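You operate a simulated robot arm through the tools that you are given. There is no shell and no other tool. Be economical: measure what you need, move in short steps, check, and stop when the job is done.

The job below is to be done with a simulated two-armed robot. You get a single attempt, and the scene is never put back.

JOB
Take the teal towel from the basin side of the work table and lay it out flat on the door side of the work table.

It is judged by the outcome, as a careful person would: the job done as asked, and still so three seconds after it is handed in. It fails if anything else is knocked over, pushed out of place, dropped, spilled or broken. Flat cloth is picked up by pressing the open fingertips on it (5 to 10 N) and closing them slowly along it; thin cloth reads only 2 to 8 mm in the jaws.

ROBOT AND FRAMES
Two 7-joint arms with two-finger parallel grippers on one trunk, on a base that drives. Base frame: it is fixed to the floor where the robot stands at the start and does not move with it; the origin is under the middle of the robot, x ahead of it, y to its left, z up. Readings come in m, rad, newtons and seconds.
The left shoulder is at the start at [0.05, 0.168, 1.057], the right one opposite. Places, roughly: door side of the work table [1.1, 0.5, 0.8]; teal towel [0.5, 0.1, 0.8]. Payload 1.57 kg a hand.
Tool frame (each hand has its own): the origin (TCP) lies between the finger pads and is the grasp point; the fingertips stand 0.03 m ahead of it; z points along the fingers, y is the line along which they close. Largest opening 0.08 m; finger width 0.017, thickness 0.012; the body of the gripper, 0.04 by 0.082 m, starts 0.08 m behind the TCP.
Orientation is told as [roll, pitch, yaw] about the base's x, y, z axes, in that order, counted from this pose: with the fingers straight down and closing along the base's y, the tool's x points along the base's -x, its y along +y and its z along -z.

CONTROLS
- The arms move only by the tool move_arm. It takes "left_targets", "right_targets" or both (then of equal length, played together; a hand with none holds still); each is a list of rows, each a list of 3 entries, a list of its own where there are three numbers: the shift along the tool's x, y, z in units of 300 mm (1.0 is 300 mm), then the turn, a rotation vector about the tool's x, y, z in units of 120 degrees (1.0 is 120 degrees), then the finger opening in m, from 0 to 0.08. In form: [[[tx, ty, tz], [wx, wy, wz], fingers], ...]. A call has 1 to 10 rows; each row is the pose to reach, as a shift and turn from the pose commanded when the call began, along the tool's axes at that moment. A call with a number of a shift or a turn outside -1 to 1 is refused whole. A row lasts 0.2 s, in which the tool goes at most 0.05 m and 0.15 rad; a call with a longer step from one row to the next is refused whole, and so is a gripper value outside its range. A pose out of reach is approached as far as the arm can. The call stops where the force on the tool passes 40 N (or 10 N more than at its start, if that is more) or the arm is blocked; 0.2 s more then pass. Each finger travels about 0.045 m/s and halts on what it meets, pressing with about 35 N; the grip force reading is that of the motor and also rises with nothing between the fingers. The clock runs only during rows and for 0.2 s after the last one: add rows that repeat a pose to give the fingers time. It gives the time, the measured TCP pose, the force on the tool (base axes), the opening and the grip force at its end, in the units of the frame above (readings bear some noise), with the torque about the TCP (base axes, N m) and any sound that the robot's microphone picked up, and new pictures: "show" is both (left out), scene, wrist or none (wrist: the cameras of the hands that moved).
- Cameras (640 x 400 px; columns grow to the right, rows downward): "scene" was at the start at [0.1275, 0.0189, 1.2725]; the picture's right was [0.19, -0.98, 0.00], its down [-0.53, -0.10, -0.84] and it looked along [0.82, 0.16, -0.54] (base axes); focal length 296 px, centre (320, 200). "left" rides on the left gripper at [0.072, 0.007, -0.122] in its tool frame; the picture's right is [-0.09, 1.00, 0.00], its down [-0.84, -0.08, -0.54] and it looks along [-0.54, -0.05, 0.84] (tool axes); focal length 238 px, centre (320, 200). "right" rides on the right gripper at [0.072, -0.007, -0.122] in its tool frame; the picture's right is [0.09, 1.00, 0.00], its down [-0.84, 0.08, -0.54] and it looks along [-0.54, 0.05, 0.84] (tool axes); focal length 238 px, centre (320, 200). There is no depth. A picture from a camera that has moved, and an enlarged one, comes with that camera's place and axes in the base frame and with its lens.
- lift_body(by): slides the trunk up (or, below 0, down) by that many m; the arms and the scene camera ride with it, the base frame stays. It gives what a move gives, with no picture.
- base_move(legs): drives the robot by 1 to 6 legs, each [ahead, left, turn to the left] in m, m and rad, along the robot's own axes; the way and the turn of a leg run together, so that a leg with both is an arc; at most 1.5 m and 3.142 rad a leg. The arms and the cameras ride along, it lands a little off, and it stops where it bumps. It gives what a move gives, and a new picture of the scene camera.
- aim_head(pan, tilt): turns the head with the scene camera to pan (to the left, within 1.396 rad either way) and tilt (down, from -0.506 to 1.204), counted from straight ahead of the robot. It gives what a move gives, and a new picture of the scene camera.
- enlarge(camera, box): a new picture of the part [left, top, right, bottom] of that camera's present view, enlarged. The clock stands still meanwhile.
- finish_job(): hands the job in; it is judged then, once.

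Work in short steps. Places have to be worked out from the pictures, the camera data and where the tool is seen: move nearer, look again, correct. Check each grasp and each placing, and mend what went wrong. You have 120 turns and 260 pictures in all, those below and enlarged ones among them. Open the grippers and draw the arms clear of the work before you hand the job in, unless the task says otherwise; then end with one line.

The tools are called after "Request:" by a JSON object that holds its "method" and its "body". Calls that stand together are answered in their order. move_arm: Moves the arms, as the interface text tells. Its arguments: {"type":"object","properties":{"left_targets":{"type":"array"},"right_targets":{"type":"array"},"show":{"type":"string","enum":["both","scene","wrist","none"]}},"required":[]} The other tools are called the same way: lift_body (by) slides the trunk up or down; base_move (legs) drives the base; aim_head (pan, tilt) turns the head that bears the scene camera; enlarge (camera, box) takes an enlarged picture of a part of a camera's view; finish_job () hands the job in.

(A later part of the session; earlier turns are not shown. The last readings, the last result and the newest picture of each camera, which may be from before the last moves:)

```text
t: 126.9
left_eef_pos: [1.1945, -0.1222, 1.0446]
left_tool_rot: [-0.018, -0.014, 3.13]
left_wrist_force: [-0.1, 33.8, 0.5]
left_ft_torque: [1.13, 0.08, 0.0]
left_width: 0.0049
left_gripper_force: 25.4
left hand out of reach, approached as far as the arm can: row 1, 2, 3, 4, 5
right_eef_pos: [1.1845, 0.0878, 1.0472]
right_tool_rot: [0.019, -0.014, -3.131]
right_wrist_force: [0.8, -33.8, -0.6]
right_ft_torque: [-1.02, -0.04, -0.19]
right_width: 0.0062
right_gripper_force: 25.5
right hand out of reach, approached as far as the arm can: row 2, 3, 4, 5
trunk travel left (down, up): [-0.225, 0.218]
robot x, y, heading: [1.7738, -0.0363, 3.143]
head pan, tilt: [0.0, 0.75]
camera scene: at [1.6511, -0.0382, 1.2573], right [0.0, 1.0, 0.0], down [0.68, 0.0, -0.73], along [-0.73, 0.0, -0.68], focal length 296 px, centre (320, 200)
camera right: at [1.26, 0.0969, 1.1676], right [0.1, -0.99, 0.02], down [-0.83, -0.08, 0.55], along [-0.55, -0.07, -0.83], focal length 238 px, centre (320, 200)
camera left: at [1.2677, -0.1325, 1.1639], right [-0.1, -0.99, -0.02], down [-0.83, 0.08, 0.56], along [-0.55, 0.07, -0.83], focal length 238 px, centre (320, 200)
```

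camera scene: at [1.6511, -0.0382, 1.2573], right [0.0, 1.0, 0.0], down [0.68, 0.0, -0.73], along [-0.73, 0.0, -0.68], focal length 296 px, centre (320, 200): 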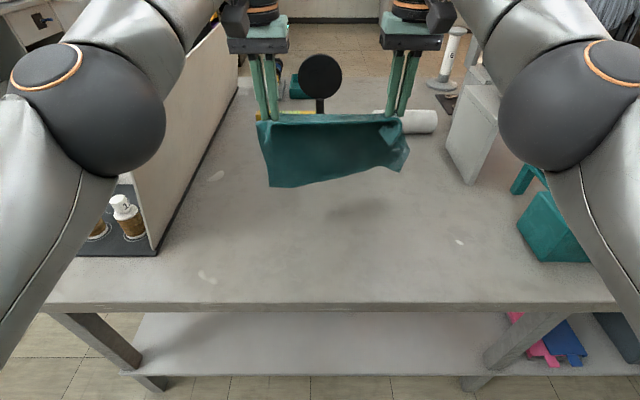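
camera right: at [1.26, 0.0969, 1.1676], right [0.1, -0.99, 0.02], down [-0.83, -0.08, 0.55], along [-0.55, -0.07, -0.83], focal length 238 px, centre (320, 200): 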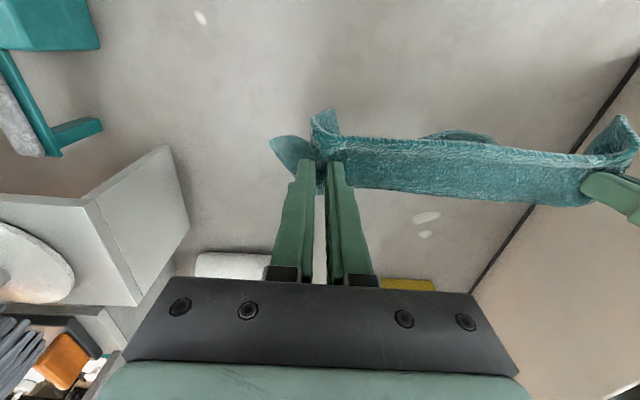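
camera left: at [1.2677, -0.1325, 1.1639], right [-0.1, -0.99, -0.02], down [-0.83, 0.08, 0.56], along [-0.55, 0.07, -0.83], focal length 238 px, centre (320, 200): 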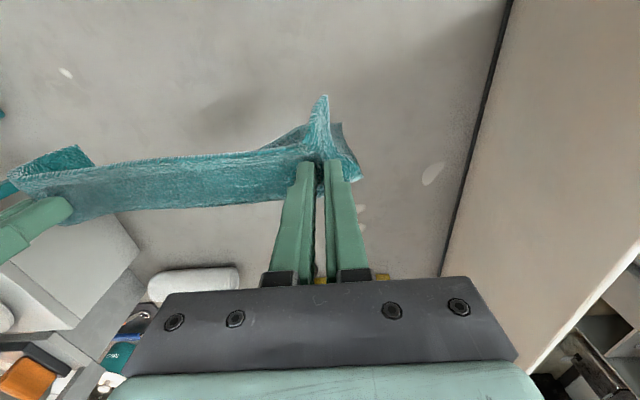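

The arms hit their reach limit at this height and got stretched apart, so the cloth tension is 34 N. I'll pull back to relieve it, then raise the trunk so the hands work lower relative to the shoulders.

Request:
{"method": "move_arm", "body": {"left_targets": [[[0.1, 0, -0.05], [0, 0, 0], 0.0], [[0.2, 0, -0.1], [0, 0, 0], 0.0], [[0.2, 0, -0.1], [0, 0, 0], 0.0]], "right_targets": [[[0.1, 0, -0.05], [0, 0, 0], 0.0], [[0.2, 0, -0.1], [0, 0, 0], 0.0], [[0.2, 0, -0.1], [0, 0, 0], 0.0]]}}

```text
t: 127.7
left_eef_pos: [1.2472, -0.1295, 1.0757]
left_tool_rot: [-0.01, -0.007, -3.117]
left_wrist_force: [3.6, 5.1, -0.6]
left_ft_torque: [-0.52, 0.45, -0.03]
left_width: 0.0
left_gripper_force: 20.6
left hand out of reach, approached as far as the arm can: row 1, 2
right_eef_pos: [1.24, 0.0928, 1.073]
right_tool_rot: [-0.006, -0.011, 3.136]
right_wrist_force: [0.5, -1.9, -0.1]
right_ft_torque: [0.14, -0.03, -0.03]
right_width: 0.0038
right_gripper_force: 25.0
trunk travel left (down, up): [-0.225, 0.218]
robot x, y, heading: [1.7724, -0.0405, 3.145]
head pan, tilt: [0.0, 0.75]
camera scene: at [1.6499, -0.0414, 1.257], right [0.0, 1.0, 0.0], down [0.68, 0.0, -0.73], along [-0.73, 0.0, -0.68], focal length 296 px, centre (320, 200)
camera right: at [1.3153, 0.0982, 1.1946], right [0.09, -1.0, -0.01], down [-0.83, -0.08, 0.55], along [-0.55, -0.04, -0.83], focal length 238 px, centre (320, 200)
camera left: at [1.3206, -0.1354, 1.1951], right [-0.07, -1.0, -0.01], down [-0.83, 0.05, 0.55], along [-0.55, 0.05, -0.84], focal length 238 px, centre (320, 200)
```

scene: 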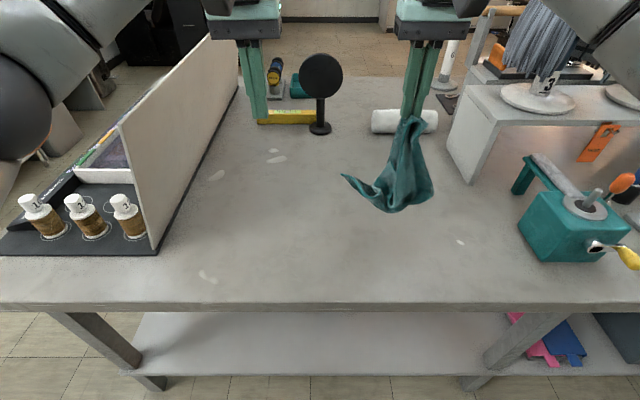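
right: 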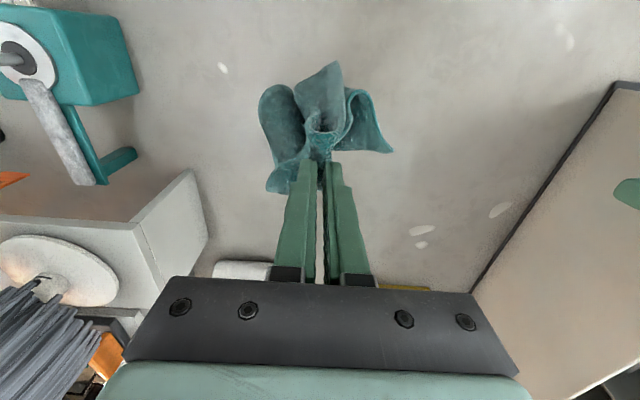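
left: 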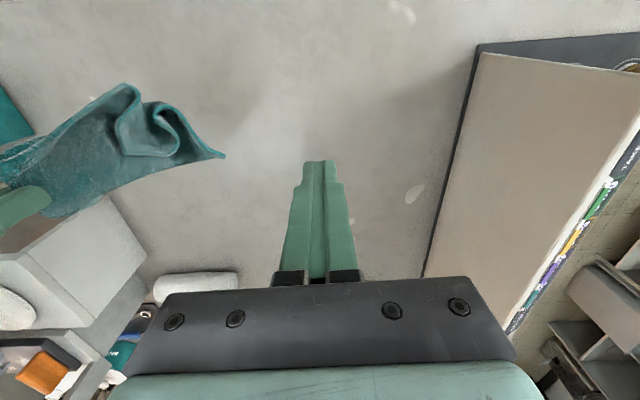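

The left grip slipped and the right hand still holds its corner. Triangulating from three views puts a free corner at about (1.21, 0.00, 0.91), which I can regrasp in the air. I'll raise the trunk for better reach, then look closely.

Request:
{"method": "lift_body", "body": {"by": 0.18}}

Request:
{"method": "enlarge", "body": {"camera": "scene", "box": [300, 80, 500, 240]}}

Request:
{"method": "enlarge", "body": {"camera": "left", "box": [0, 0, 400, 250]}}

Request:
{"method": "enlarge", "body": {"camera": "right", "box": [160, 20, 480, 220]}}

```text
t: 129.7
left_eef_pos: [1.2524, -0.1226, 1.2569]
left_tool_rot: [-0.004, -0.016, -3.142]
left_wrist_force: [0.6, 0.0, 0.7]
left_ft_torque: [0.01, 0.0, 0.01]
left_width: 0.0002
left_gripper_force: 20.8
right_eef_pos: [1.24, 0.0937, 1.2531]
right_tool_rot: [0.006, -0.016, 3.138]
right_wrist_force: [-0.4, 0.3, -0.1]
right_ft_torque: [0.0, 0.0, -0.03]
right_width: 0.0042
right_gripper_force: 24.7
trunk travel left (down, up): [-0.405, 0.038]
robot x, y, heading: [1.7702, -0.0404, 3.141]
head pan, tilt: [0.0, 0.75]
```

```text
2.50 times, centred on (400, 160) of scene
camera zoom: at [1.6507, -0.0377, 1.4372], right [0.0, 1.0, 0.0], down [0.68, 0.0, -0.73], along [-0.73, 0.0, -0.68], focal length 739 px, centre (120, 300)
```

zoom: 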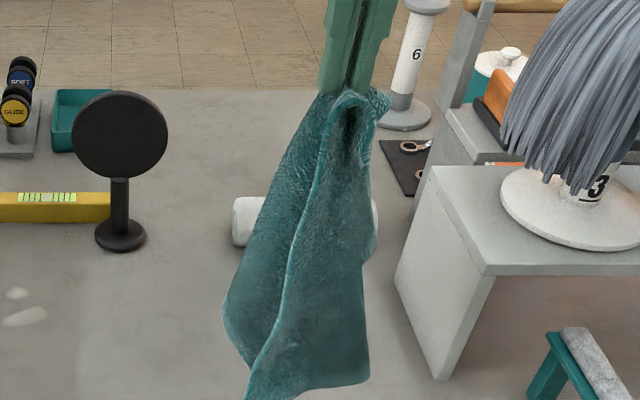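

```text
1.60 times, centred on (200, 125) of left
camera zoom: at [1.3249, -0.1296, 1.3759], right [-0.09, -1.0, 0.0], down [-0.83, 0.07, 0.56], along [-0.55, 0.05, -0.83], focal length 381 px, centre (512, 320)
```

zoom: 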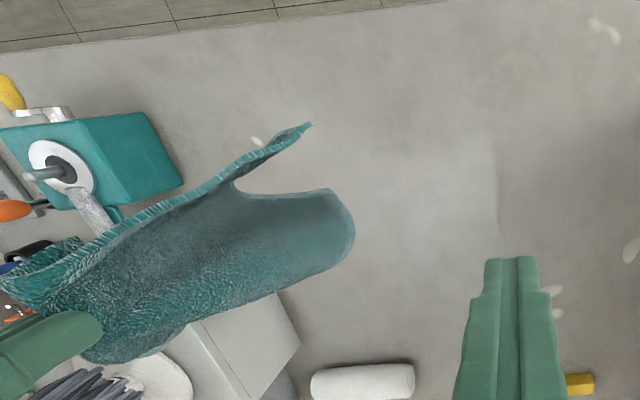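

```text
2.00 times, centred on (320, 120) of right
camera zoom: at [1.3163, 0.1013, 1.3752], right [0.09, -1.0, 0.0], down [-0.83, -0.07, 0.56], along [-0.55, -0.05, -0.83], focal length 477 px, centre (320, 360)
```

zoom: 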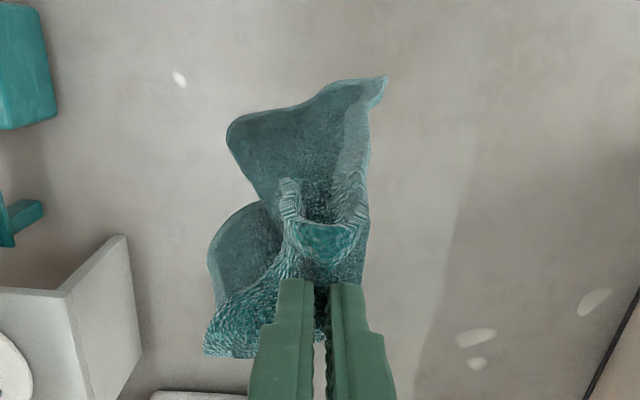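

The hem's free corner hangs at about (1.30, 0.05, 1.00), but reaching it in the air would make the hands collide. Instead I'll lower the towel to the table while the right hand keeps its corner, dragging toward +y so it spreads, then pinch the free corner there. First I'll shift the base 0.12 m toward -y for room.

Request:
{"method": "base_move", "body": {"legs": [[0, 0.12, 0]]}}

```text
t: 130.9
left_eef_pos: [1.2514, -0.2438, 1.2572]
left_tool_rot: [-0.007, -0.015, -3.138]
left_wrist_force: [-0.2, 0.5, -0.5]
left_ft_torque: [0.07, 0.0, 0.0]
left_width: 0.0
left_gripper_force: 21.1
right_eef_pos: [1.2407, -0.0287, 1.2547]
right_tool_rot: [0.005, -0.016, -3.141]
right_wrist_force: [0.5, 0.8, -1.1]
right_ft_torque: [0.03, -0.03, -0.03]
right_width: 0.0038
right_gripper_force: 24.8
trunk travel left (down, up): [-0.405, 0.038]
robot x, y, heading: [1.7769, -0.1623, -3.144]
head pan, tilt: [0.0, 0.75]
camera scene: at [1.6509, -0.159, 1.4372], right [0.0, 1.0, 0.0], down [0.68, 0.0, -0.73], along [-0.73, 0.0, -0.68], focal length 296 px, centre (320, 200)
```

scene: 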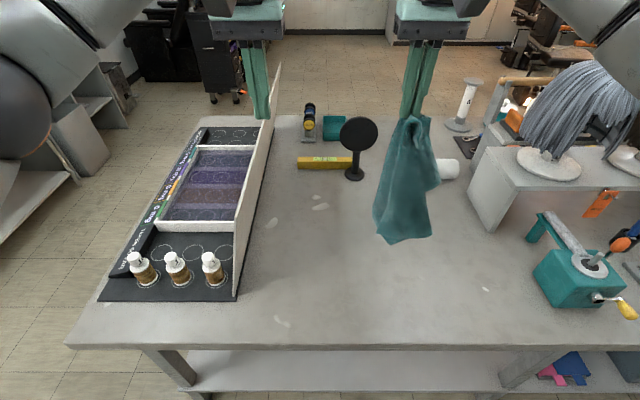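

The towel's bottom is at about z 0.94. I'll lower the right hand straight down, then sweep +y while lowering.

Request:
{"method": "move_arm", "body": {"right_targets": [[[0, 0, 0.133], [0, 0, 0], 0.0], [[0, 0, 0.267], [0, 0, 0], 0.0], [[0, 0, 0.4], [0, 0, 0], 0.0], [[0, 0, 0.533], [0, 0, 0], 0.0], [[0, -0.067, 0.633], [0, 0, 0], 0.0], [[0, -0.167, 0.733], [0, 0, 0], 0.0], [[0, -0.267, 0.833], [0, 0, 0], 0.0], [[0, -0.367, 0.933], [0, 0, 0], 0.0], [[0, -0.433, 1.0], [0, 0, 0], 0.0]]}}

```text
t: 132.9
left_eef_pos: [1.2509, -0.243, 1.2572]
left_tool_rot: [-0.005, -0.017, -3.136]
left_wrist_force: [0.0, -0.2, 0.3]
left_ft_torque: [-0.01, 0.0, 0.01]
left_width: 0.0
left_gripper_force: 21.9
right_eef_pos: [1.2385, 0.1031, 0.9531]
right_tool_rot: [0.006, -0.017, -3.142]
right_wrist_force: [0.1, -0.4, 0.3]
right_ft_torque: [0.0, 0.0, -0.04]
right_width: 0.004
right_gripper_force: 24.8
trunk travel left (down, up): [-0.405, 0.038]
robot x, y, heading: [1.7733, -0.1598, -3.137]
head pan, tilt: [0.0, 0.75]
camera scene: at [1.6508, -0.1579, 1.4372], right [0.0, 1.0, 0.0], down [0.68, 0.0, -0.73], along [-0.73, 0.0, -0.68], focal length 296 px, centre (320, 200)
camera right: at [1.3126, 0.1119, 1.0747], right [0.09, -1.0, 0.0], down [-0.83, -0.08, 0.56], along [-0.55, -0.05, -0.83], focal length 238 px, centre (320, 200)
```

scene: 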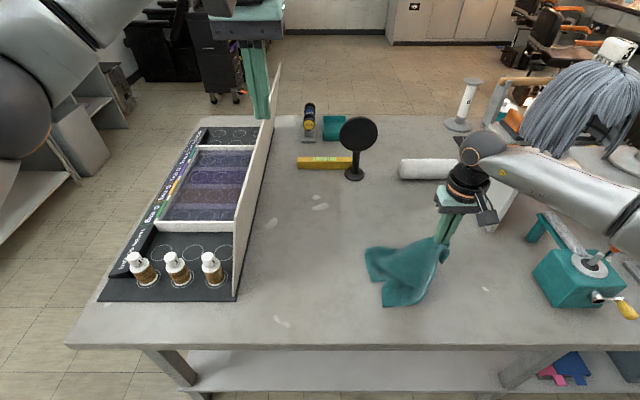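
right: 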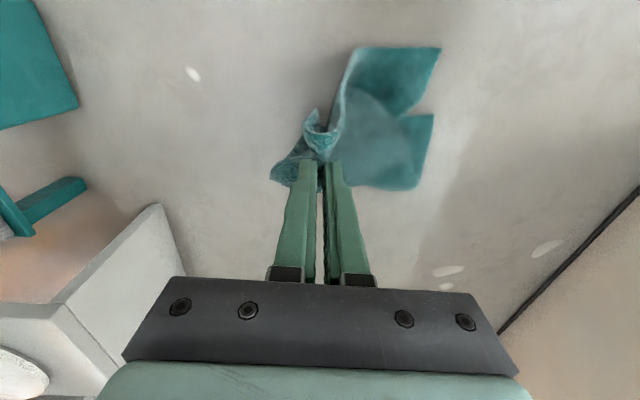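

It's spreading as planned. I'll continue down to the table, sweeping a little more +y and toward the robot.

Request:
{"method": "move_arm", "body": {"right_targets": [[[0.02, -0.05, 0.09], [0, 0, 0], 0.0], [[0.04, -0.1, 0.18], [0, 0, 0], 0.0], [[0.06, -0.15, 0.27], [0, 0, 0], 0.0], [[0.08, -0.2, 0.35], [0, 0, 0], 0.0], [[0.1, -0.24, 0.42], [0, 0, 0], 0.0]]}}

```text
t: 134.1
left_eef_pos: [1.2515, -0.2439, 1.2563]
left_tool_rot: [-0.005, -0.017, -3.137]
left_wrist_force: [-0.2, -0.2, -0.3]
left_ft_torque: [0.0, 0.03, 0.0]
left_width: 0.0
left_gripper_force: 21.6
right_eef_pos: [1.2651, 0.1726, 0.826]
right_tool_rot: [0.005, -0.015, -3.141]
right_wrist_force: [0.6, -0.1, 0.0]
right_ft_torque: [-0.02, -0.02, -0.01]
right_width: 0.0038
right_gripper_force: 24.8
trunk travel left (down, up): [-0.405, 0.038]
robot x, y, heading: [1.7729, -0.1587, -3.14]
head pan, tilt: [0.0, 0.75]
camera scene: at [1.6509, -0.1579, 1.4372], right [0.0, 1.0, 0.0], down [0.68, 0.0, -0.73], along [-0.73, 0.0, -0.68], focal length 296 px, centre (320, 200)
camera right: at [1.3408, 0.1805, 0.9479], right [0.09, -1.0, 0.0], down [-0.83, -0.07, 0.56], along [-0.55, -0.06, -0.83], focal length 238 px, centre (320, 200)
```

scene: 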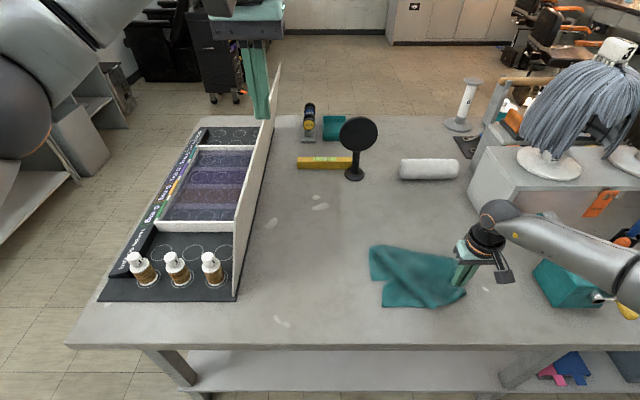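
right: 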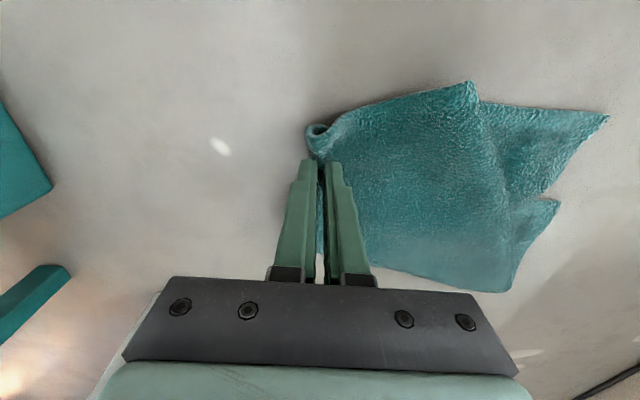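

Good, it's mostly laid out. I'll look closely at the layers.

Request:
{"method": "enlarge", "body": {"camera": "scene", "box": [350, 220, 510, 320]}}

Request:
{"method": "enlarge", "body": {"camera": "right", "box": [290, 60, 630, 310]}}

```text
4.00 times, centred on (430, 270) of scene
camera zoom: at [1.6509, -0.1579, 1.4372], right [0.0, 1.0, 0.0], down [0.68, 0.0, -0.73], along [-0.73, 0.0, -0.68], focal length 1183 px, centre (-120, -80)
```

zoom: 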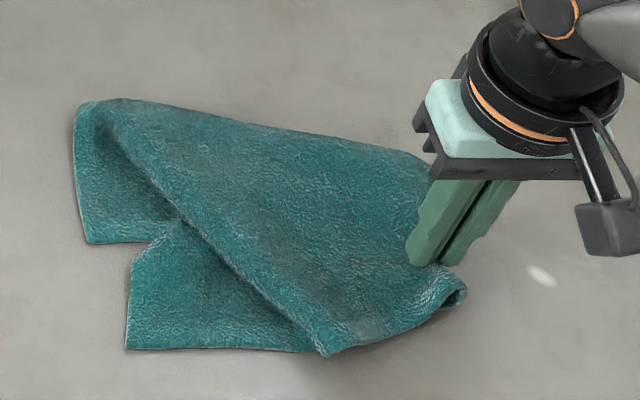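

```text
1.60 times, centred on (460, 185) of right
camera zoom: at [1.3408, 0.1805, 0.9479], right [0.09, -1.0, 0.0], down [-0.83, -0.07, 0.56], along [-0.55, -0.06, -0.83], focal length 381 px, centre (96, 224)
```

zoom: 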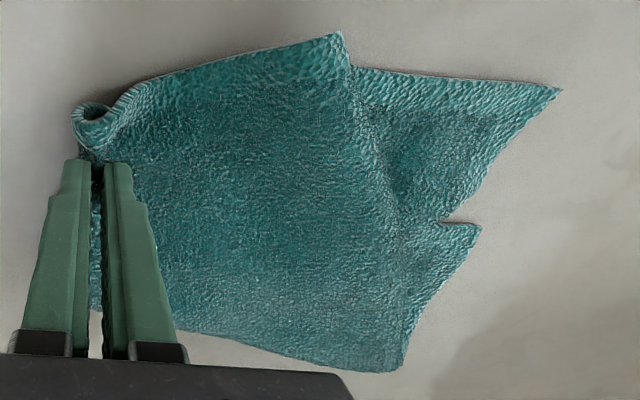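

I read this as a diagonal pleat: the hem runs from the held corner to a fold at y≈0.10, and the free corner B lies flat at about (1.316, -0.016). The left hand can pinch B on the single layer at around (1.295, 0.028), so I'll move it above that point with the fingers open 3.6 cm.

Request:
{"method": "move_arm", "body": {"left_targets": [[[0.024, -0.151, 0], [0, 0, 0], 0.01], [[0.048, -0.302, 0], [0, 0, 0], 0.02], [[0.072, -0.453, 0], [0, 0, 0], 0.03], [[0.096, -0.604, 0], [0, 0, 0], 0.036], [[0.12, -0.755, 0], [0, 0, 0], 0.036], [[0.145, -0.907, 0], [0, 0, 0], 0.036], [[0.145, -0.907, 0.15], [0, 0, 0], 0.036], [[0.145, -0.907, 0.3], [0, 0, 0], 0.036], [[0.145, -0.907, 0.45], [0, 0, 0], 0.036], [[0.145, -0.907, 0.6], [0, 0, 0], 0.036]]}}

```text
t: 136.3
left_eef_pos: [1.3075, -0.0152, 1.0983]
left_tool_rot: [-0.005, -0.018, -3.137]
left_wrist_force: [0.5, -0.2, 0.0]
left_ft_torque: [0.0, -0.01, 0.01]
left_width: 0.036
left_gripper_force: 0.1
left hand out of reach, approached as far as the arm can: row 4, 5, 6, 7, 8, 9, 10
right_eef_pos: [1.2651, 0.1728, 0.8263]
right_tool_rot: [0.005, -0.013, -3.142]
right_wrist_force: [-0.7, 0.5, 0.4]
right_ft_torque: [0.01, 0.03, -0.02]
right_width: 0.0042
right_gripper_force: 24.5
trunk travel left (down, up): [-0.405, 0.038]
robot x, y, heading: [1.7741, -0.1601, -3.141]
head pan, tilt: [0.0, 0.75]
camera scene: at [1.6499, -0.1577, 1.4372], right [0.0, 1.0, 0.0], down [0.68, 0.0, -0.73], along [-0.73, 0.0, -0.68], focal length 296 px, centre (320, 200)
camera left: at [1.3821, -0.0223, 1.217], right [-0.09, -1.0, -0.01], down [-0.83, 0.07, 0.56], along [-0.55, 0.05, -0.83], focal length 238 px, centre (320, 200)
```

scene: 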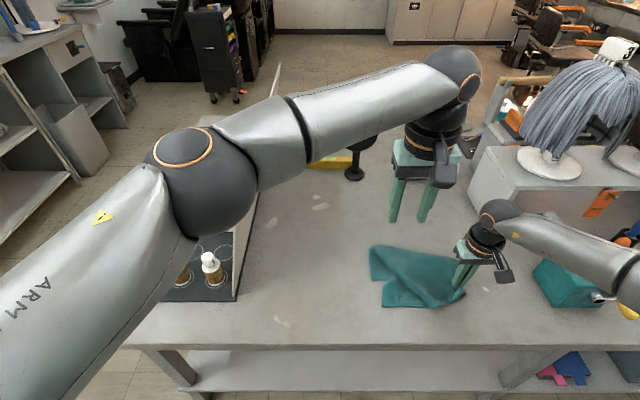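
left: 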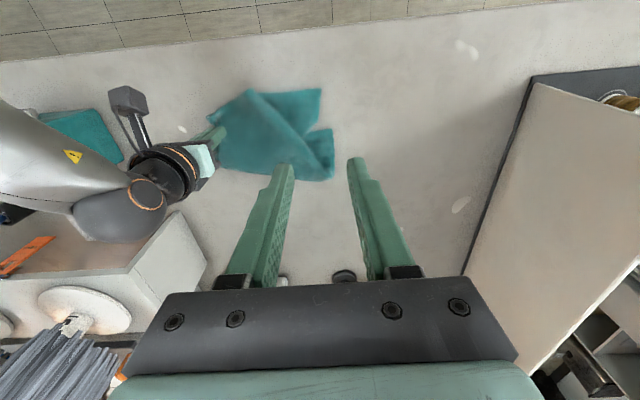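

The left arm can't get quite far enough across from here. The cloth lies stably, so I'll release the right hand, raise both hands, and recentre the base on the towel.

Request:
{"method": "move_arm", "body": {"left_targets": [[[0, 0.08, -0.05], [0, 0, 0], 0.036], [[0, 0.16, -0.1], [0, 0, 0], 0.036], [[0, 0.28, -0.2], [0, 0, 0], 0.036], [[0, 0.4, -0.3], [0, 0, 0], 0.036], [[0, 0.5, -0.4], [0, 0, 0], 0.036], [[0, 0.6, -0.5], [0, 0, 0], 0.036], [[0, 0.7, -0.5], [0, 0, 0], 0.036], [[0, 0.75, -0.5], [0, 0, 0], 0.036], [[0, 0.75, -0.5], [0, 0, 0], 0.036], [[0, 0.75, -0.5], [0, 0, 0], 0.036]], "right_targets": [[[0, 0, 0], [0, 0, 0], 0.01], [[0, 0, 0], [0, 0, 0], 0.02], [[0, 0, 0], [0, 0, 0], 0.03], [[0, 0, -0.1], [0, 0, 0], 0.03], [[0, 0, -0.25], [0, 0, 0], 0.03], [[0, 0, -0.4], [0, 0, 0], 0.03], [[0, 0.05, -0.55], [0, 0, 0], 0.03], [[0, 0.15, -0.65], [0, 0, 0], 0.03], [[0, 0.25, -0.75], [0, 0, 0], 0.03], [[0, 0.35, -0.85], [0, 0, 0], 0.03]]}}

```text
t: 138.5
left_eef_pos: [1.3026, -0.2413, 1.2481]
left_tool_rot: [-0.004, -0.019, -3.138]
left_wrist_force: [0.0, 0.8, -0.2]
left_ft_torque: [0.02, 0.03, 0.02]
left_width: 0.0359
left_gripper_force: 0.1
right_eef_pos: [1.267, 0.0686, 1.0833]
right_tool_rot: [0.004, -0.014, 3.142]
right_wrist_force: [-1.2, -0.1, 0.4]
right_ft_torque: [0.02, -0.02, 0.04]
right_width: 0.03
right_gripper_force: 0.0
trunk travel left (down, up): [-0.405, 0.038]
robot x, y, heading: [1.7721, -0.1576, -3.141]
head pan, tilt: [0.0, 0.75]
camera scene: at [1.651, -0.1591, 1.4372], right [0.0, 1.0, 0.0], down [0.68, 0.0, -0.73], along [-0.73, 0.0, -0.68], focal length 296 px, centre (320, 200)
camera right: at [1.3423, 0.0764, 1.2044], right [0.09, -1.0, 0.0], down [-0.83, -0.07, 0.55], along [-0.55, -0.05, -0.83], focal length 238 px, centre (320, 200)
camera left: at [1.3761, -0.2485, 1.3677], right [-0.09, -1.0, 0.0], down [-0.83, 0.07, 0.56], along [-0.55, 0.05, -0.83], focal length 238 px, centre (320, 200)
```

scene: 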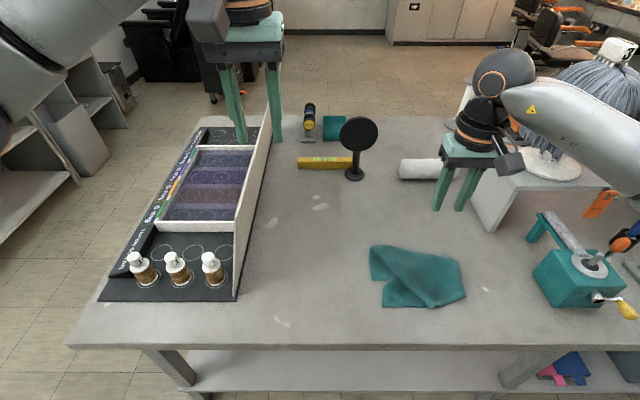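
right: 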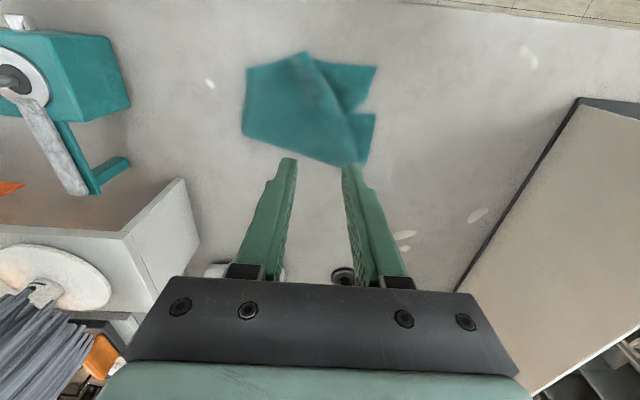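
left: 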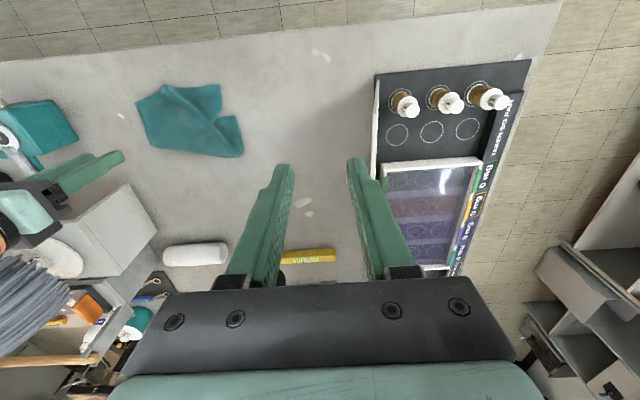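

The towel stayed put. I'll bring the right hand in another 10 cm, then shift the base +y by 0.21 m to centre on the towel.

Request:
{"method": "move_arm", "body": {"right_targets": [[[0, 0.12, -0.1], [0, 0, 0], 0.036], [[0, 0.24, -0.15], [0, 0, 0], 0.036], [[0, 0.35, -0.2], [0, 0, 0], 0.036]], "show": "none"}}

Request:
{"method": "base_move", "body": {"legs": [[0, -0.21, 0]]}}

Request:
{"method": "enlarge", "body": {"camera": "scene", "box": [220, 200, 420, 325]}}

Request:
{"method": "enlarge", "body": {"camera": "right", "box": [220, 0, 540, 200]}}

```text
t: 139.3
left_eef_pos: [1.3028, -0.2416, 1.2485]
left_tool_rot: [-0.006, -0.015, -3.139]
left_wrist_force: [-0.7, -0.6, 0.6]
left_ft_torque: [0.03, -0.02, -0.01]
left_width: 0.0359
left_gripper_force: 0.1
right_eef_pos: [1.2682, -0.0359, 1.1425]
right_tool_rot: [0.003, -0.013, -3.142]
right_wrist_force: [0.7, -0.3, 0.1]
right_ft_torque: [0.03, -0.02, -0.03]
right_width: 0.0359
right_gripper_force: 0.1
trunk travel left (down, up): [-0.405, 0.038]
robot x, y, heading: [1.7746, -0.1577, -3.135]
head pan, tilt: [0.0, 0.75]
```

```text
t: 140.9
left_eef_pos: [1.3011, -0.0308, 1.2487]
left_tool_rot: [-0.006, -0.016, 3.137]
left_wrist_force: [-0.5, 1.3, 0.4]
left_ft_torque: [0.0, 0.01, 0.01]
left_width: 0.0359
left_gripper_force: 0.1
right_eef_pos: [1.2689, 0.1755, 1.1431]
right_tool_rot: [0.006, -0.017, 3.136]
right_wrist_force: [-0.4, -1.0, 0.0]
right_ft_torque: [-0.02, 0.03, 0.0]
right_width: 0.0362
right_gripper_force: 0.1
trunk travel left (down, up): [-0.405, 0.038]
robot x, y, heading: [1.7721, 0.0452, 3.135]
head pan, tilt: [0.0, 0.75]
camera scene: at [1.6512, 0.0495, 1.4372], right [0.0, 1.0, 0.0], down [0.68, 0.0, -0.73], along [-0.73, 0.0, -0.68], focal length 296 px, centre (320, 200)
```

scene: 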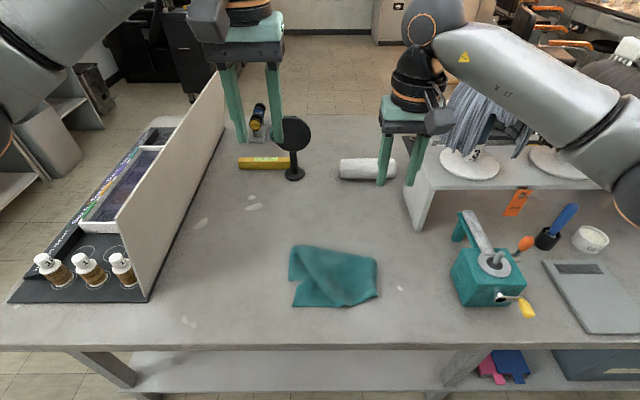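

```text
3.20 times, centred on (320, 262) of scene
camera zoom: at [1.6512, 0.0495, 1.4372], right [0.0, 1.0, 0.0], down [0.68, 0.0, -0.73], along [-0.73, 0.0, -0.68], focal length 946 px, centre (320, 0)
```

zoom: 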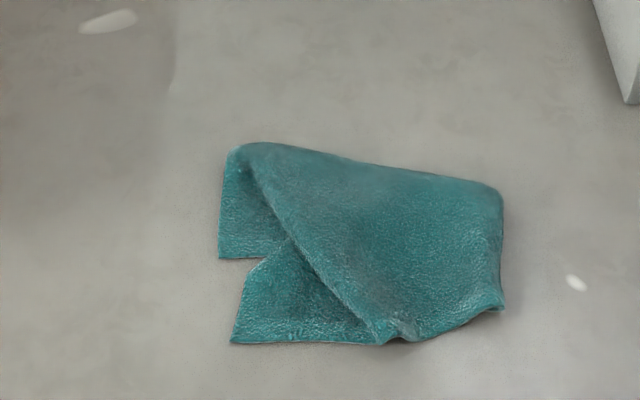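

```text
2.00 times, centred on (380, 100) of right
camera zoom: at [1.344, 0.182, 1.264], right [0.09, -1.0, 0.0], down [-0.83, -0.07, 0.56], along [-0.55, -0.05, -0.83], focal length 477 px, centre (200, 400)
```

zoom: 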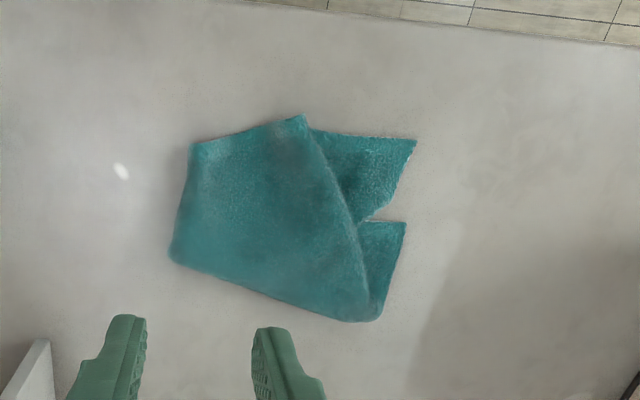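

Now centred. B is at about (1.316, -0.015) and the other hem corner A at about (1.288, 0.188). I'll bring the left hand above (1.296, 0.022) and the right above (1.272, 0.163).

Request:
{"method": "move_arm", "body": {"left_targets": [[[0.005, -0.09, 0.05], [0, 0, 0], 0.036], [[0.01, -0.177, 0.15], [0, 0, 0], 0.036], [[0.01, -0.177, 0.29], [0, 0, 0], 0.036], [[0.01, -0.177, 0.43], [0, 0, 0], 0.036], [[0.01, -0.177, 0.57], [0, 0, 0], 0.036], [[0.01, -0.177, 0.71], [0, 0, 0], 0.036], [[0.01, -0.177, 0.85], [0, 0, 0], 0.036], [[0.01, -0.177, 1.0], [0, 0, 0], 0.036]], "right_targets": [[[0.03, 0.042, 0.0], [0, 0, 0], 0.036], [[0.03, 0.042, 0.06], [0, 0, 0], 0.036], [[0.03, 0.042, 0.18], [0, 0, 0], 0.036], [[0.03, 0.042, 0.3], [0, 0, 0], 0.036], [[0.03, 0.042, 0.42], [0, 0, 0], 0.036], [[0.03, 0.042, 0.54], [0, 0, 0], 0.036], [[0.03, 0.042, 0.66], [0, 0, 0], 0.036], [[0.03, 0.042, 0.75], [0, 0, 0], 0.036]]}}

```text
t: 142.7
left_eef_pos: [1.2971, 0.0221, 0.9485]
left_tool_rot: [-0.004, -0.017, 3.138]
left_wrist_force: [-0.8, 0.3, 0.5]
left_ft_torque: [0.0, 0.03, 0.02]
left_width: 0.0362
left_gripper_force: 0.0
right_eef_pos: [1.2761, 0.1593, 0.9184]
right_tool_rot: [0.005, -0.015, 3.135]
right_wrist_force: [0.0, -0.7, 0.1]
right_ft_torque: [-0.01, -0.01, -0.03]
right_width: 0.0358
right_gripper_force: 0.0
trunk travel left (down, up): [-0.405, 0.038]
robot x, y, heading: [1.7714, 0.0439, 3.139]
head pan, tilt: [0.0, 0.75]
camera scene: at [1.6509, 0.0488, 1.4373], right [0.0, 1.0, 0.0], down [0.68, 0.0, -0.73], along [-0.73, 0.0, -0.68], focal length 296 px, centre (320, 200)
camera right: at [1.3516, 0.1658, 1.0403], right [0.09, -1.0, 0.0], down [-0.83, -0.07, 0.56], along [-0.55, -0.05, -0.83], focal length 238 px, centre (320, 200)
camera left: at [1.3715, 0.0141, 1.0677], right [-0.1, -1.0, 0.0], down [-0.83, 0.08, 0.56], along [-0.55, 0.06, -0.83], focal length 238 px, centre (320, 200)
```

scene: 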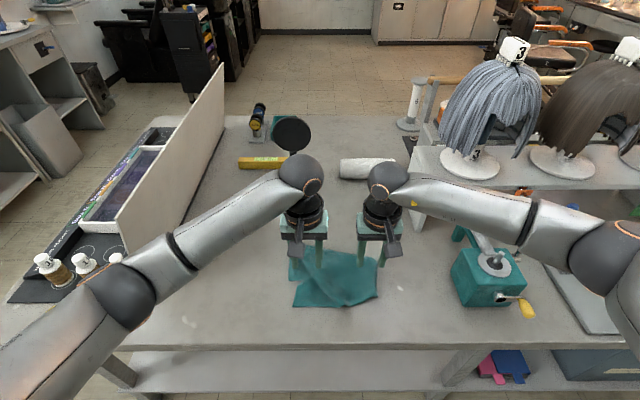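
right: 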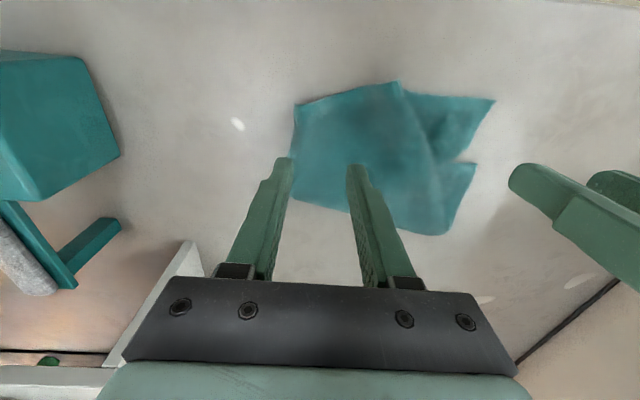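
left: 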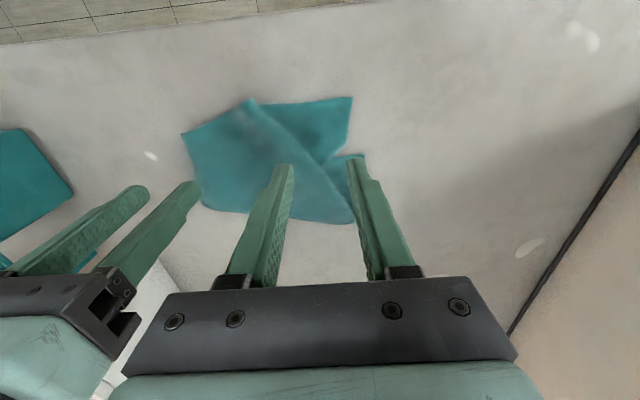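

The wrist views agree with those corner positions. I'll lower to just above the cloth.

Request:
{"method": "move_arm", "body": {"left_targets": [[[0, 0, 0.14], [0, 0, 0], 0.036], [[0, 0, 0.28], [0, 0, 0], 0.036], [[0, 0, 0.39], [0, 0, 0], 0.036], [[0, 0, 0.42], [0, 0, 0], 0.036]], "right_targets": [[[0, -0.01, 0.08], [0, 0, 0], 0.036], [[0, -0.01, 0.16], [0, 0, 0], 0.036], [[0, -0.01, 0.25], [0, 0, 0], 0.036], [[0, -0.01, 0.29], [0, 0, 0], 0.036]], "show": "wrist"}}

```text
t: 143.7
left_eef_pos: [1.2971, 0.0239, 0.821]
left_tool_rot: [-0.007, -0.016, 3.139]
left_wrist_force: [-0.2, 0.2, -0.9]
left_ft_torque: [0.03, 0.02, 0.02]
left_width: 0.0358
left_gripper_force: 0.1
right_eef_pos: [1.2741, 0.1646, 0.8315]
right_tool_rot: [0.005, -0.017, 3.138]
right_wrist_force: [-0.5, -0.6, 0.1]
right_ft_torque: [0.01, -0.01, -0.01]
right_width: 0.0358
right_gripper_force: 0.0
trunk travel left (down, up): [-0.405, 0.038]
robot x, y, heading: [1.776, 0.0479, 3.139]
head pan, tilt: [0.0, 0.75]
camera right: at [1.3493, 0.1711, 0.9522], right [0.09, -1.0, 0.0], down [-0.83, -0.07, 0.56], along [-0.55, -0.05, -0.83], focal length 238 px, centre (320, 200)
camera left: at [1.3705, 0.0161, 0.9406], right [-0.1, -1.0, 0.0], down [-0.83, 0.08, 0.56], along [-0.55, 0.06, -0.83], focal length 238 px, centre (320, 200)
```

right: 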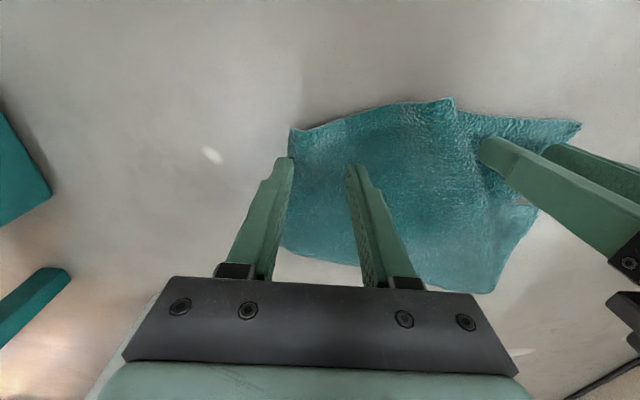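
left: 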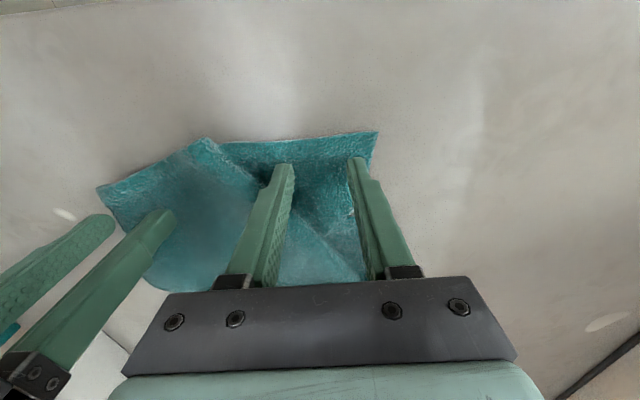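

Both are well placed. I'll nudge each hand a few millimetres inward and down into contact.

Request:
{"method": "move_arm", "body": {"left_targets": [[[0, 0.015, 0], [0, 0, 0], 0.036], [[0, 0.015, 0.012], [0, 0, 0], 0.036], [[0, 0.015, 0.024], [0, 0, 0], 0.036], [[0, 0.015, 0.03], [0, 0, 0], 0.036]], "right_targets": [[[0, 0.025, 0], [0, 0, 0], 0.036], [[0, 0.025, 0.02], [0, 0, 0], 0.036], [[0, 0.025, 0.035], [0, 0, 0], 0.036], [[0, 0.025, 0.045], [0, 0, 0], 0.036]], "show": "none"}}

```text
t: 144.7
left_eef_pos: [1.2974, 0.0198, 0.8129]
left_tool_rot: [-0.007, -0.017, 3.138]
left_wrist_force: [0.4, -0.8, 4.6]
left_ft_torque: [0.0, 0.0, 0.0]
left_width: 0.0361
left_gripper_force: 0.0
right_eef_pos: [1.2739, 0.1549, 0.8179]
right_tool_rot: [0.005, -0.016, 3.136]
right_wrist_force: [0.3, -0.4, 0.5]
right_ft_torque: [0.03, 0.01, 0.02]
right_width: 0.036
right_gripper_force: 0.0
trunk travel left (down, up): [-0.405, 0.038]
robot x, y, heading: [1.7766, 0.047, 3.136]
head pan, tilt: [0.0, 0.75]
```

Left is at 4.6 N and right is just above the cloth. I'll lower the right a few mm and the left 1 mm.

Request:
{"method": "move_arm", "body": {"left_targets": [[[0, 0, 0.002], [0, 0, 0], 0.036], [[0, 0, 0.004], [0, 0, 0], 0.036], [[0, 0, 0.004], [0, 0, 0], 0.036]], "right_targets": [[[0, 0, 0.007], [0, 0, 0], 0.036], [[0, 0, 0.013], [0, 0, 0], 0.036], [[0, 0, 0.015], [0, 0, 0], 0.036]], "show": "none"}}

```text
t: 145.5
left_eef_pos: [1.2983, 0.0199, 0.812]
left_tool_rot: [-0.005, -0.019, 3.137]
left_wrist_force: [-2.2, -0.4, 7.2]
left_ft_torque: [-0.01, 0.04, -0.03]
left_width: 0.0361
left_gripper_force: 0.1
right_eef_pos: [1.2734, 0.1539, 0.8144]
right_tool_rot: [0.005, -0.02, 3.135]
right_wrist_force: [-0.5, 1.5, 10.8]
right_ft_torque: [0.24, -0.04, 0.01]
right_width: 0.0369
right_gripper_force: 0.4
trunk travel left (down, up): [-0.405, 0.038]
robot x, y, heading: [1.7709, 0.0465, 3.142]
head pan, tilt: [0.0, 0.75]
```

Forces are now 7 N left and 11 N right. I'll close slowly.

Request:
{"method": "move_arm", "body": {"left_targets": [[[0, 0, 0], [0, 0, 0], 0.03], [[0, 0, 0], [0, 0, 0], 0.025], [[0, 0, 0], [0, 0, 0], 0.02], [[0, 0, 0], [0, 0, 0], 0.015], [[0, 0, 0], [0, 0, 0], 0.01], [[0, 0, 0], [0, 0, 0], 0.005], [[0, 0, 0], [0, 0, 0], 0.0], [[0, 0, 0], [0, 0, 0], 0.0]], "right_targets": [[[0, 0, -0.004], [0, 0, 0], 0.031], [[0, 0, -0.004], [0, 0, 0], 0.026], [[0, 0, -0.004], [0, 0, 0], 0.021], [[0, 0, -0.004], [0, 0, 0], 0.016], [[0, 0, -0.004], [0, 0, 0], 0.01], [[0, 0, -0.004], [0, 0, 0], 0.005], [[0, 0, -0.004], [0, 0, 0], 0.0], [[0, 0, -0.004], [0, 0, 0], 0.0]]}}

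```text
t: 147.3
left_eef_pos: [1.2981, 0.0194, 0.8131]
left_tool_rot: [-0.004, -0.018, 3.138]
left_wrist_force: [0.0, -0.1, 12.6]
left_ft_torque: [-0.02, -0.01, -0.04]
left_width: 0.0046
left_gripper_force: 24.8
right_eef_pos: [1.2735, 0.1554, 0.8153]
right_tool_rot: [0.004, -0.017, 3.137]
right_wrist_force: [0.1, 1.5, 7.5]
right_ft_torque: [0.09, -0.04, 0.02]
right_width: 0.0068
right_gripper_force: 26.3
trunk travel left (down, up): [-0.405, 0.038]
robot x, y, heading: [1.7728, 0.0467, 3.142]
head pan, tilt: [0.0, 0.75]
camera scene: at [1.6529, 0.0488, 1.4375], right [0.0, 1.0, 0.0], down [0.68, 0.0, -0.73], along [-0.73, 0.0, -0.68], focal length 296 px, centre (320, 200)
camera right: at [1.3492, 0.162, 0.9366], right [0.09, -1.0, 0.0], down [-0.83, -0.07, 0.56], along [-0.55, -0.05, -0.83], focal length 238 px, centre (320, 200)
camera left: at [1.3724, 0.0118, 0.9322], right [-0.1, -1.0, 0.0], down [-0.83, 0.08, 0.56], along [-0.55, 0.06, -0.83], focal length 238 px, centre (320, 200)
```

scene: 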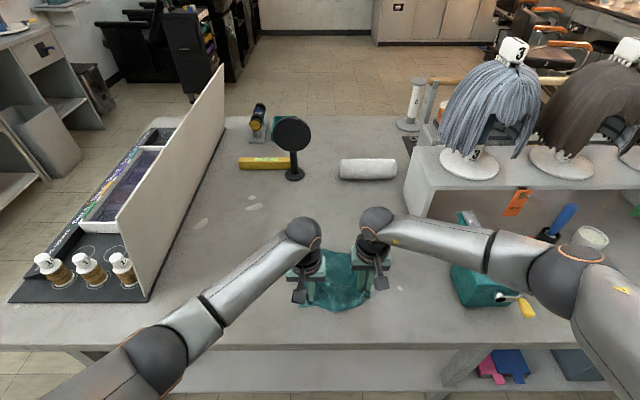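
right: 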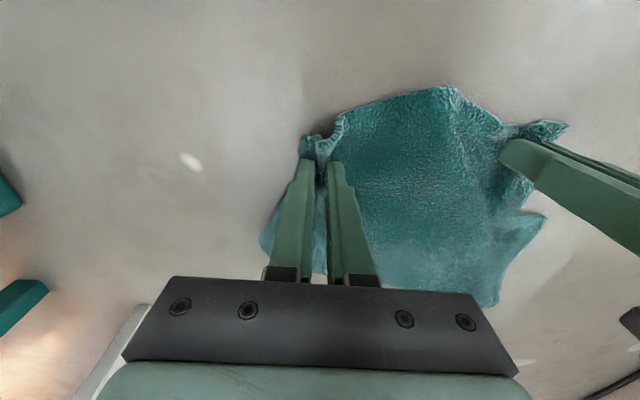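
left: 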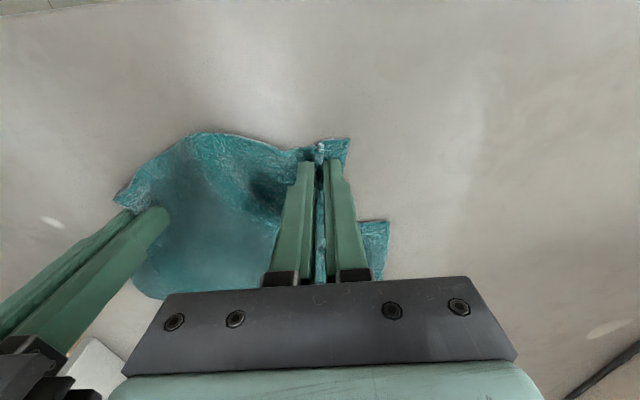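

Both hold, left 4.6 mm and right 6.8 mm. I'll lift 0.28 m while separating slightly, and watch how it unfolds.

Request:
{"method": "move_arm", "body": {"left_targets": [[[0, 0.01, -0.1], [0, 0, 0], 0.0], [[0, 0.02, -0.2], [0, 0, 0], 0.0], [[0, 0.03, -0.3], [0, 0, 0], 0.0], [[0, 0.04, -0.4], [0, 0, 0], 0.0], [[0, 0.05, -0.5], [0, 0, 0], 0.0], [[0, 0.06, -0.6], [0, 0, 0], 0.0], [[0, 0.07, -0.7], [0, 0, 0], 0.0], [[0, 0.07, -0.8], [0, 0, 0], 0.0], [[0, 0.07, -0.93], [0, 0, 0], 0.0]], "right_targets": [[[0, -0.01, -0.1], [0, 0, 0], 0.0], [[0, -0.02, -0.2], [0, 0, 0], 0.0], [[0, -0.03, -0.3], [0, 0, 0], 0.0], [[0, -0.04, -0.4], [0, 0, 0], 0.0], [[0, -0.05, -0.5], [0, 0, 0], 0.0], [[0, -0.06, -0.6], [0, 0, 0], 0.0], [[0, -0.07, -0.7], [0, 0, 0], 0.0], [[0, -0.07, -0.8], [0, 0, 0], 0.0], [[0, -0.07, -0.93], [0, 0, 0], 0.0]]}}

```text
t: 149.3
left_eef_pos: [1.304, -0.0003, 1.0877]
left_tool_rot: [-0.008, -0.016, 3.137]
left_wrist_force: [-1.1, 9.8, -0.9]
left_ft_torque: [0.33, 0.03, -0.06]
left_width: 0.0046
left_gripper_force: 25.2
right_eef_pos: [1.2772, 0.1765, 1.0961]
right_tool_rot: [0.009, -0.015, 3.138]
right_wrist_force: [1.5, -10.4, 0.2]
right_ft_torque: [-0.29, -0.01, -0.09]
right_width: 0.0066
right_gripper_force: 25.7
trunk travel left (down, up): [-0.405, 0.038]
robot x, y, heading: [1.7741, 0.0476, 3.14]
head pan, tilt: [0.0, 0.75]
camera scene: at [1.6518, 0.0486, 1.4372], right [0.0, 1.0, 0.0], down [0.68, 0.0, -0.73], along [-0.73, 0.0, -0.68], focal length 296 px, centre (320, 200)
camera right: at [1.3528, 0.1845, 1.2166], right [0.09, -1.0, 0.01], down [-0.83, -0.07, 0.56], along [-0.55, -0.05, -0.83], focal length 238 px, centre (320, 200)
camera left: at [1.3781, -0.0095, 1.2086], right [-0.1, -1.0, -0.01], down [-0.83, 0.08, 0.56], along [-0.55, 0.06, -0.83], focal length 238 px, centre (320, 200)
```

scene: 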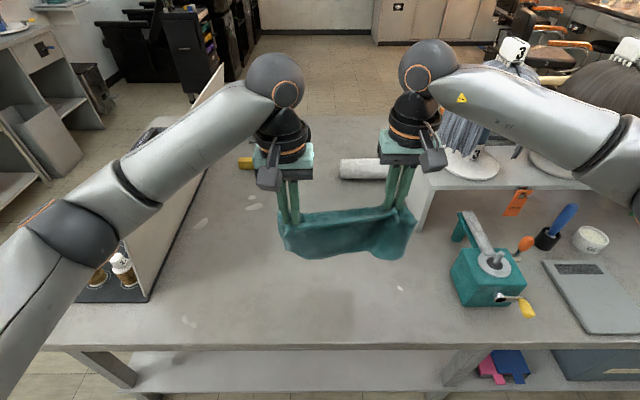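
right: 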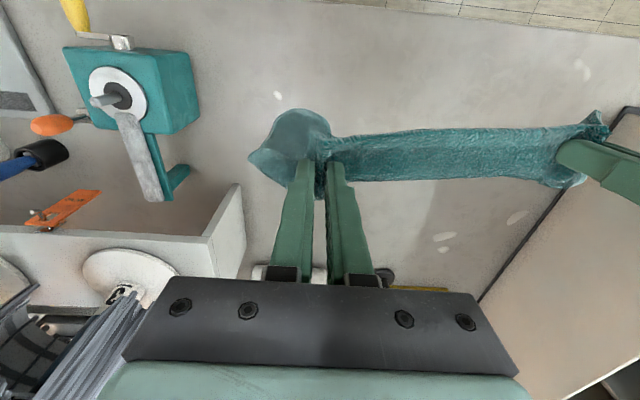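
left: 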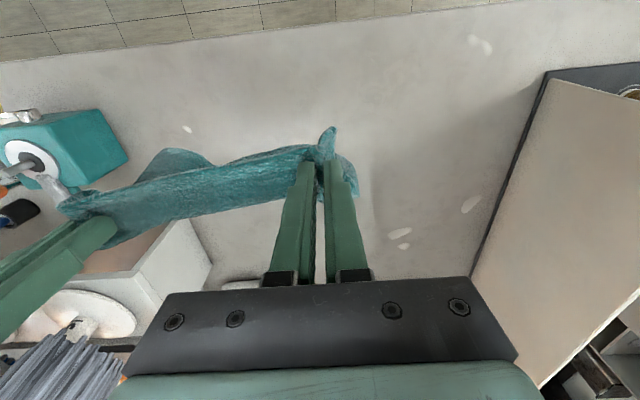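

The hang looks shorter than before, so I'll inspect it closely.

Request:
{"method": "enlarge", "body": {"camera": "scene", "box": [255, 160, 440, 275]}}

Request:
{"method": "enlarge", "body": {"camera": "right", "box": [230, 80, 630, 330]}}

```text
3.46 times, centred on (348, 218) of scene
camera zoom: at [1.6518, 0.0486, 1.4372], right [0.0, 1.0, 0.0], down [0.68, 0.0, -0.73], along [-0.73, 0.0, -0.68], focal length 1023 px, centre (225, 140)
```

zoom: 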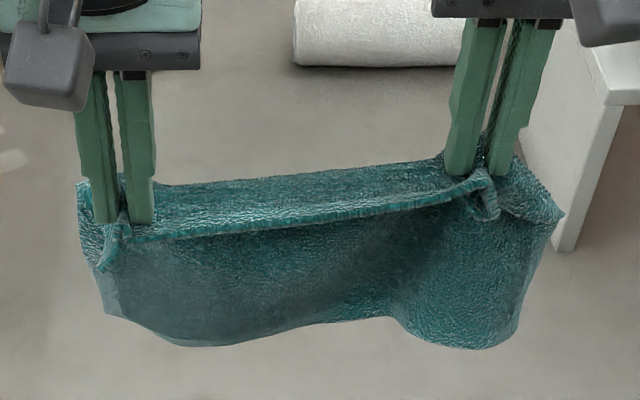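

```text
1.60 times, centred on (430, 205) of right
camera zoom: at [1.3528, 0.1845, 1.2166], right [0.09, -1.0, 0.01], down [-0.83, -0.07, 0.56], along [-0.55, -0.05, -0.83], focal length 381 px, centre (144, 192)
```

zoom: 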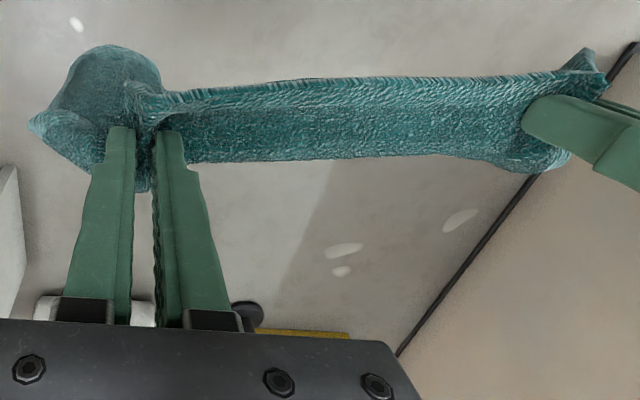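

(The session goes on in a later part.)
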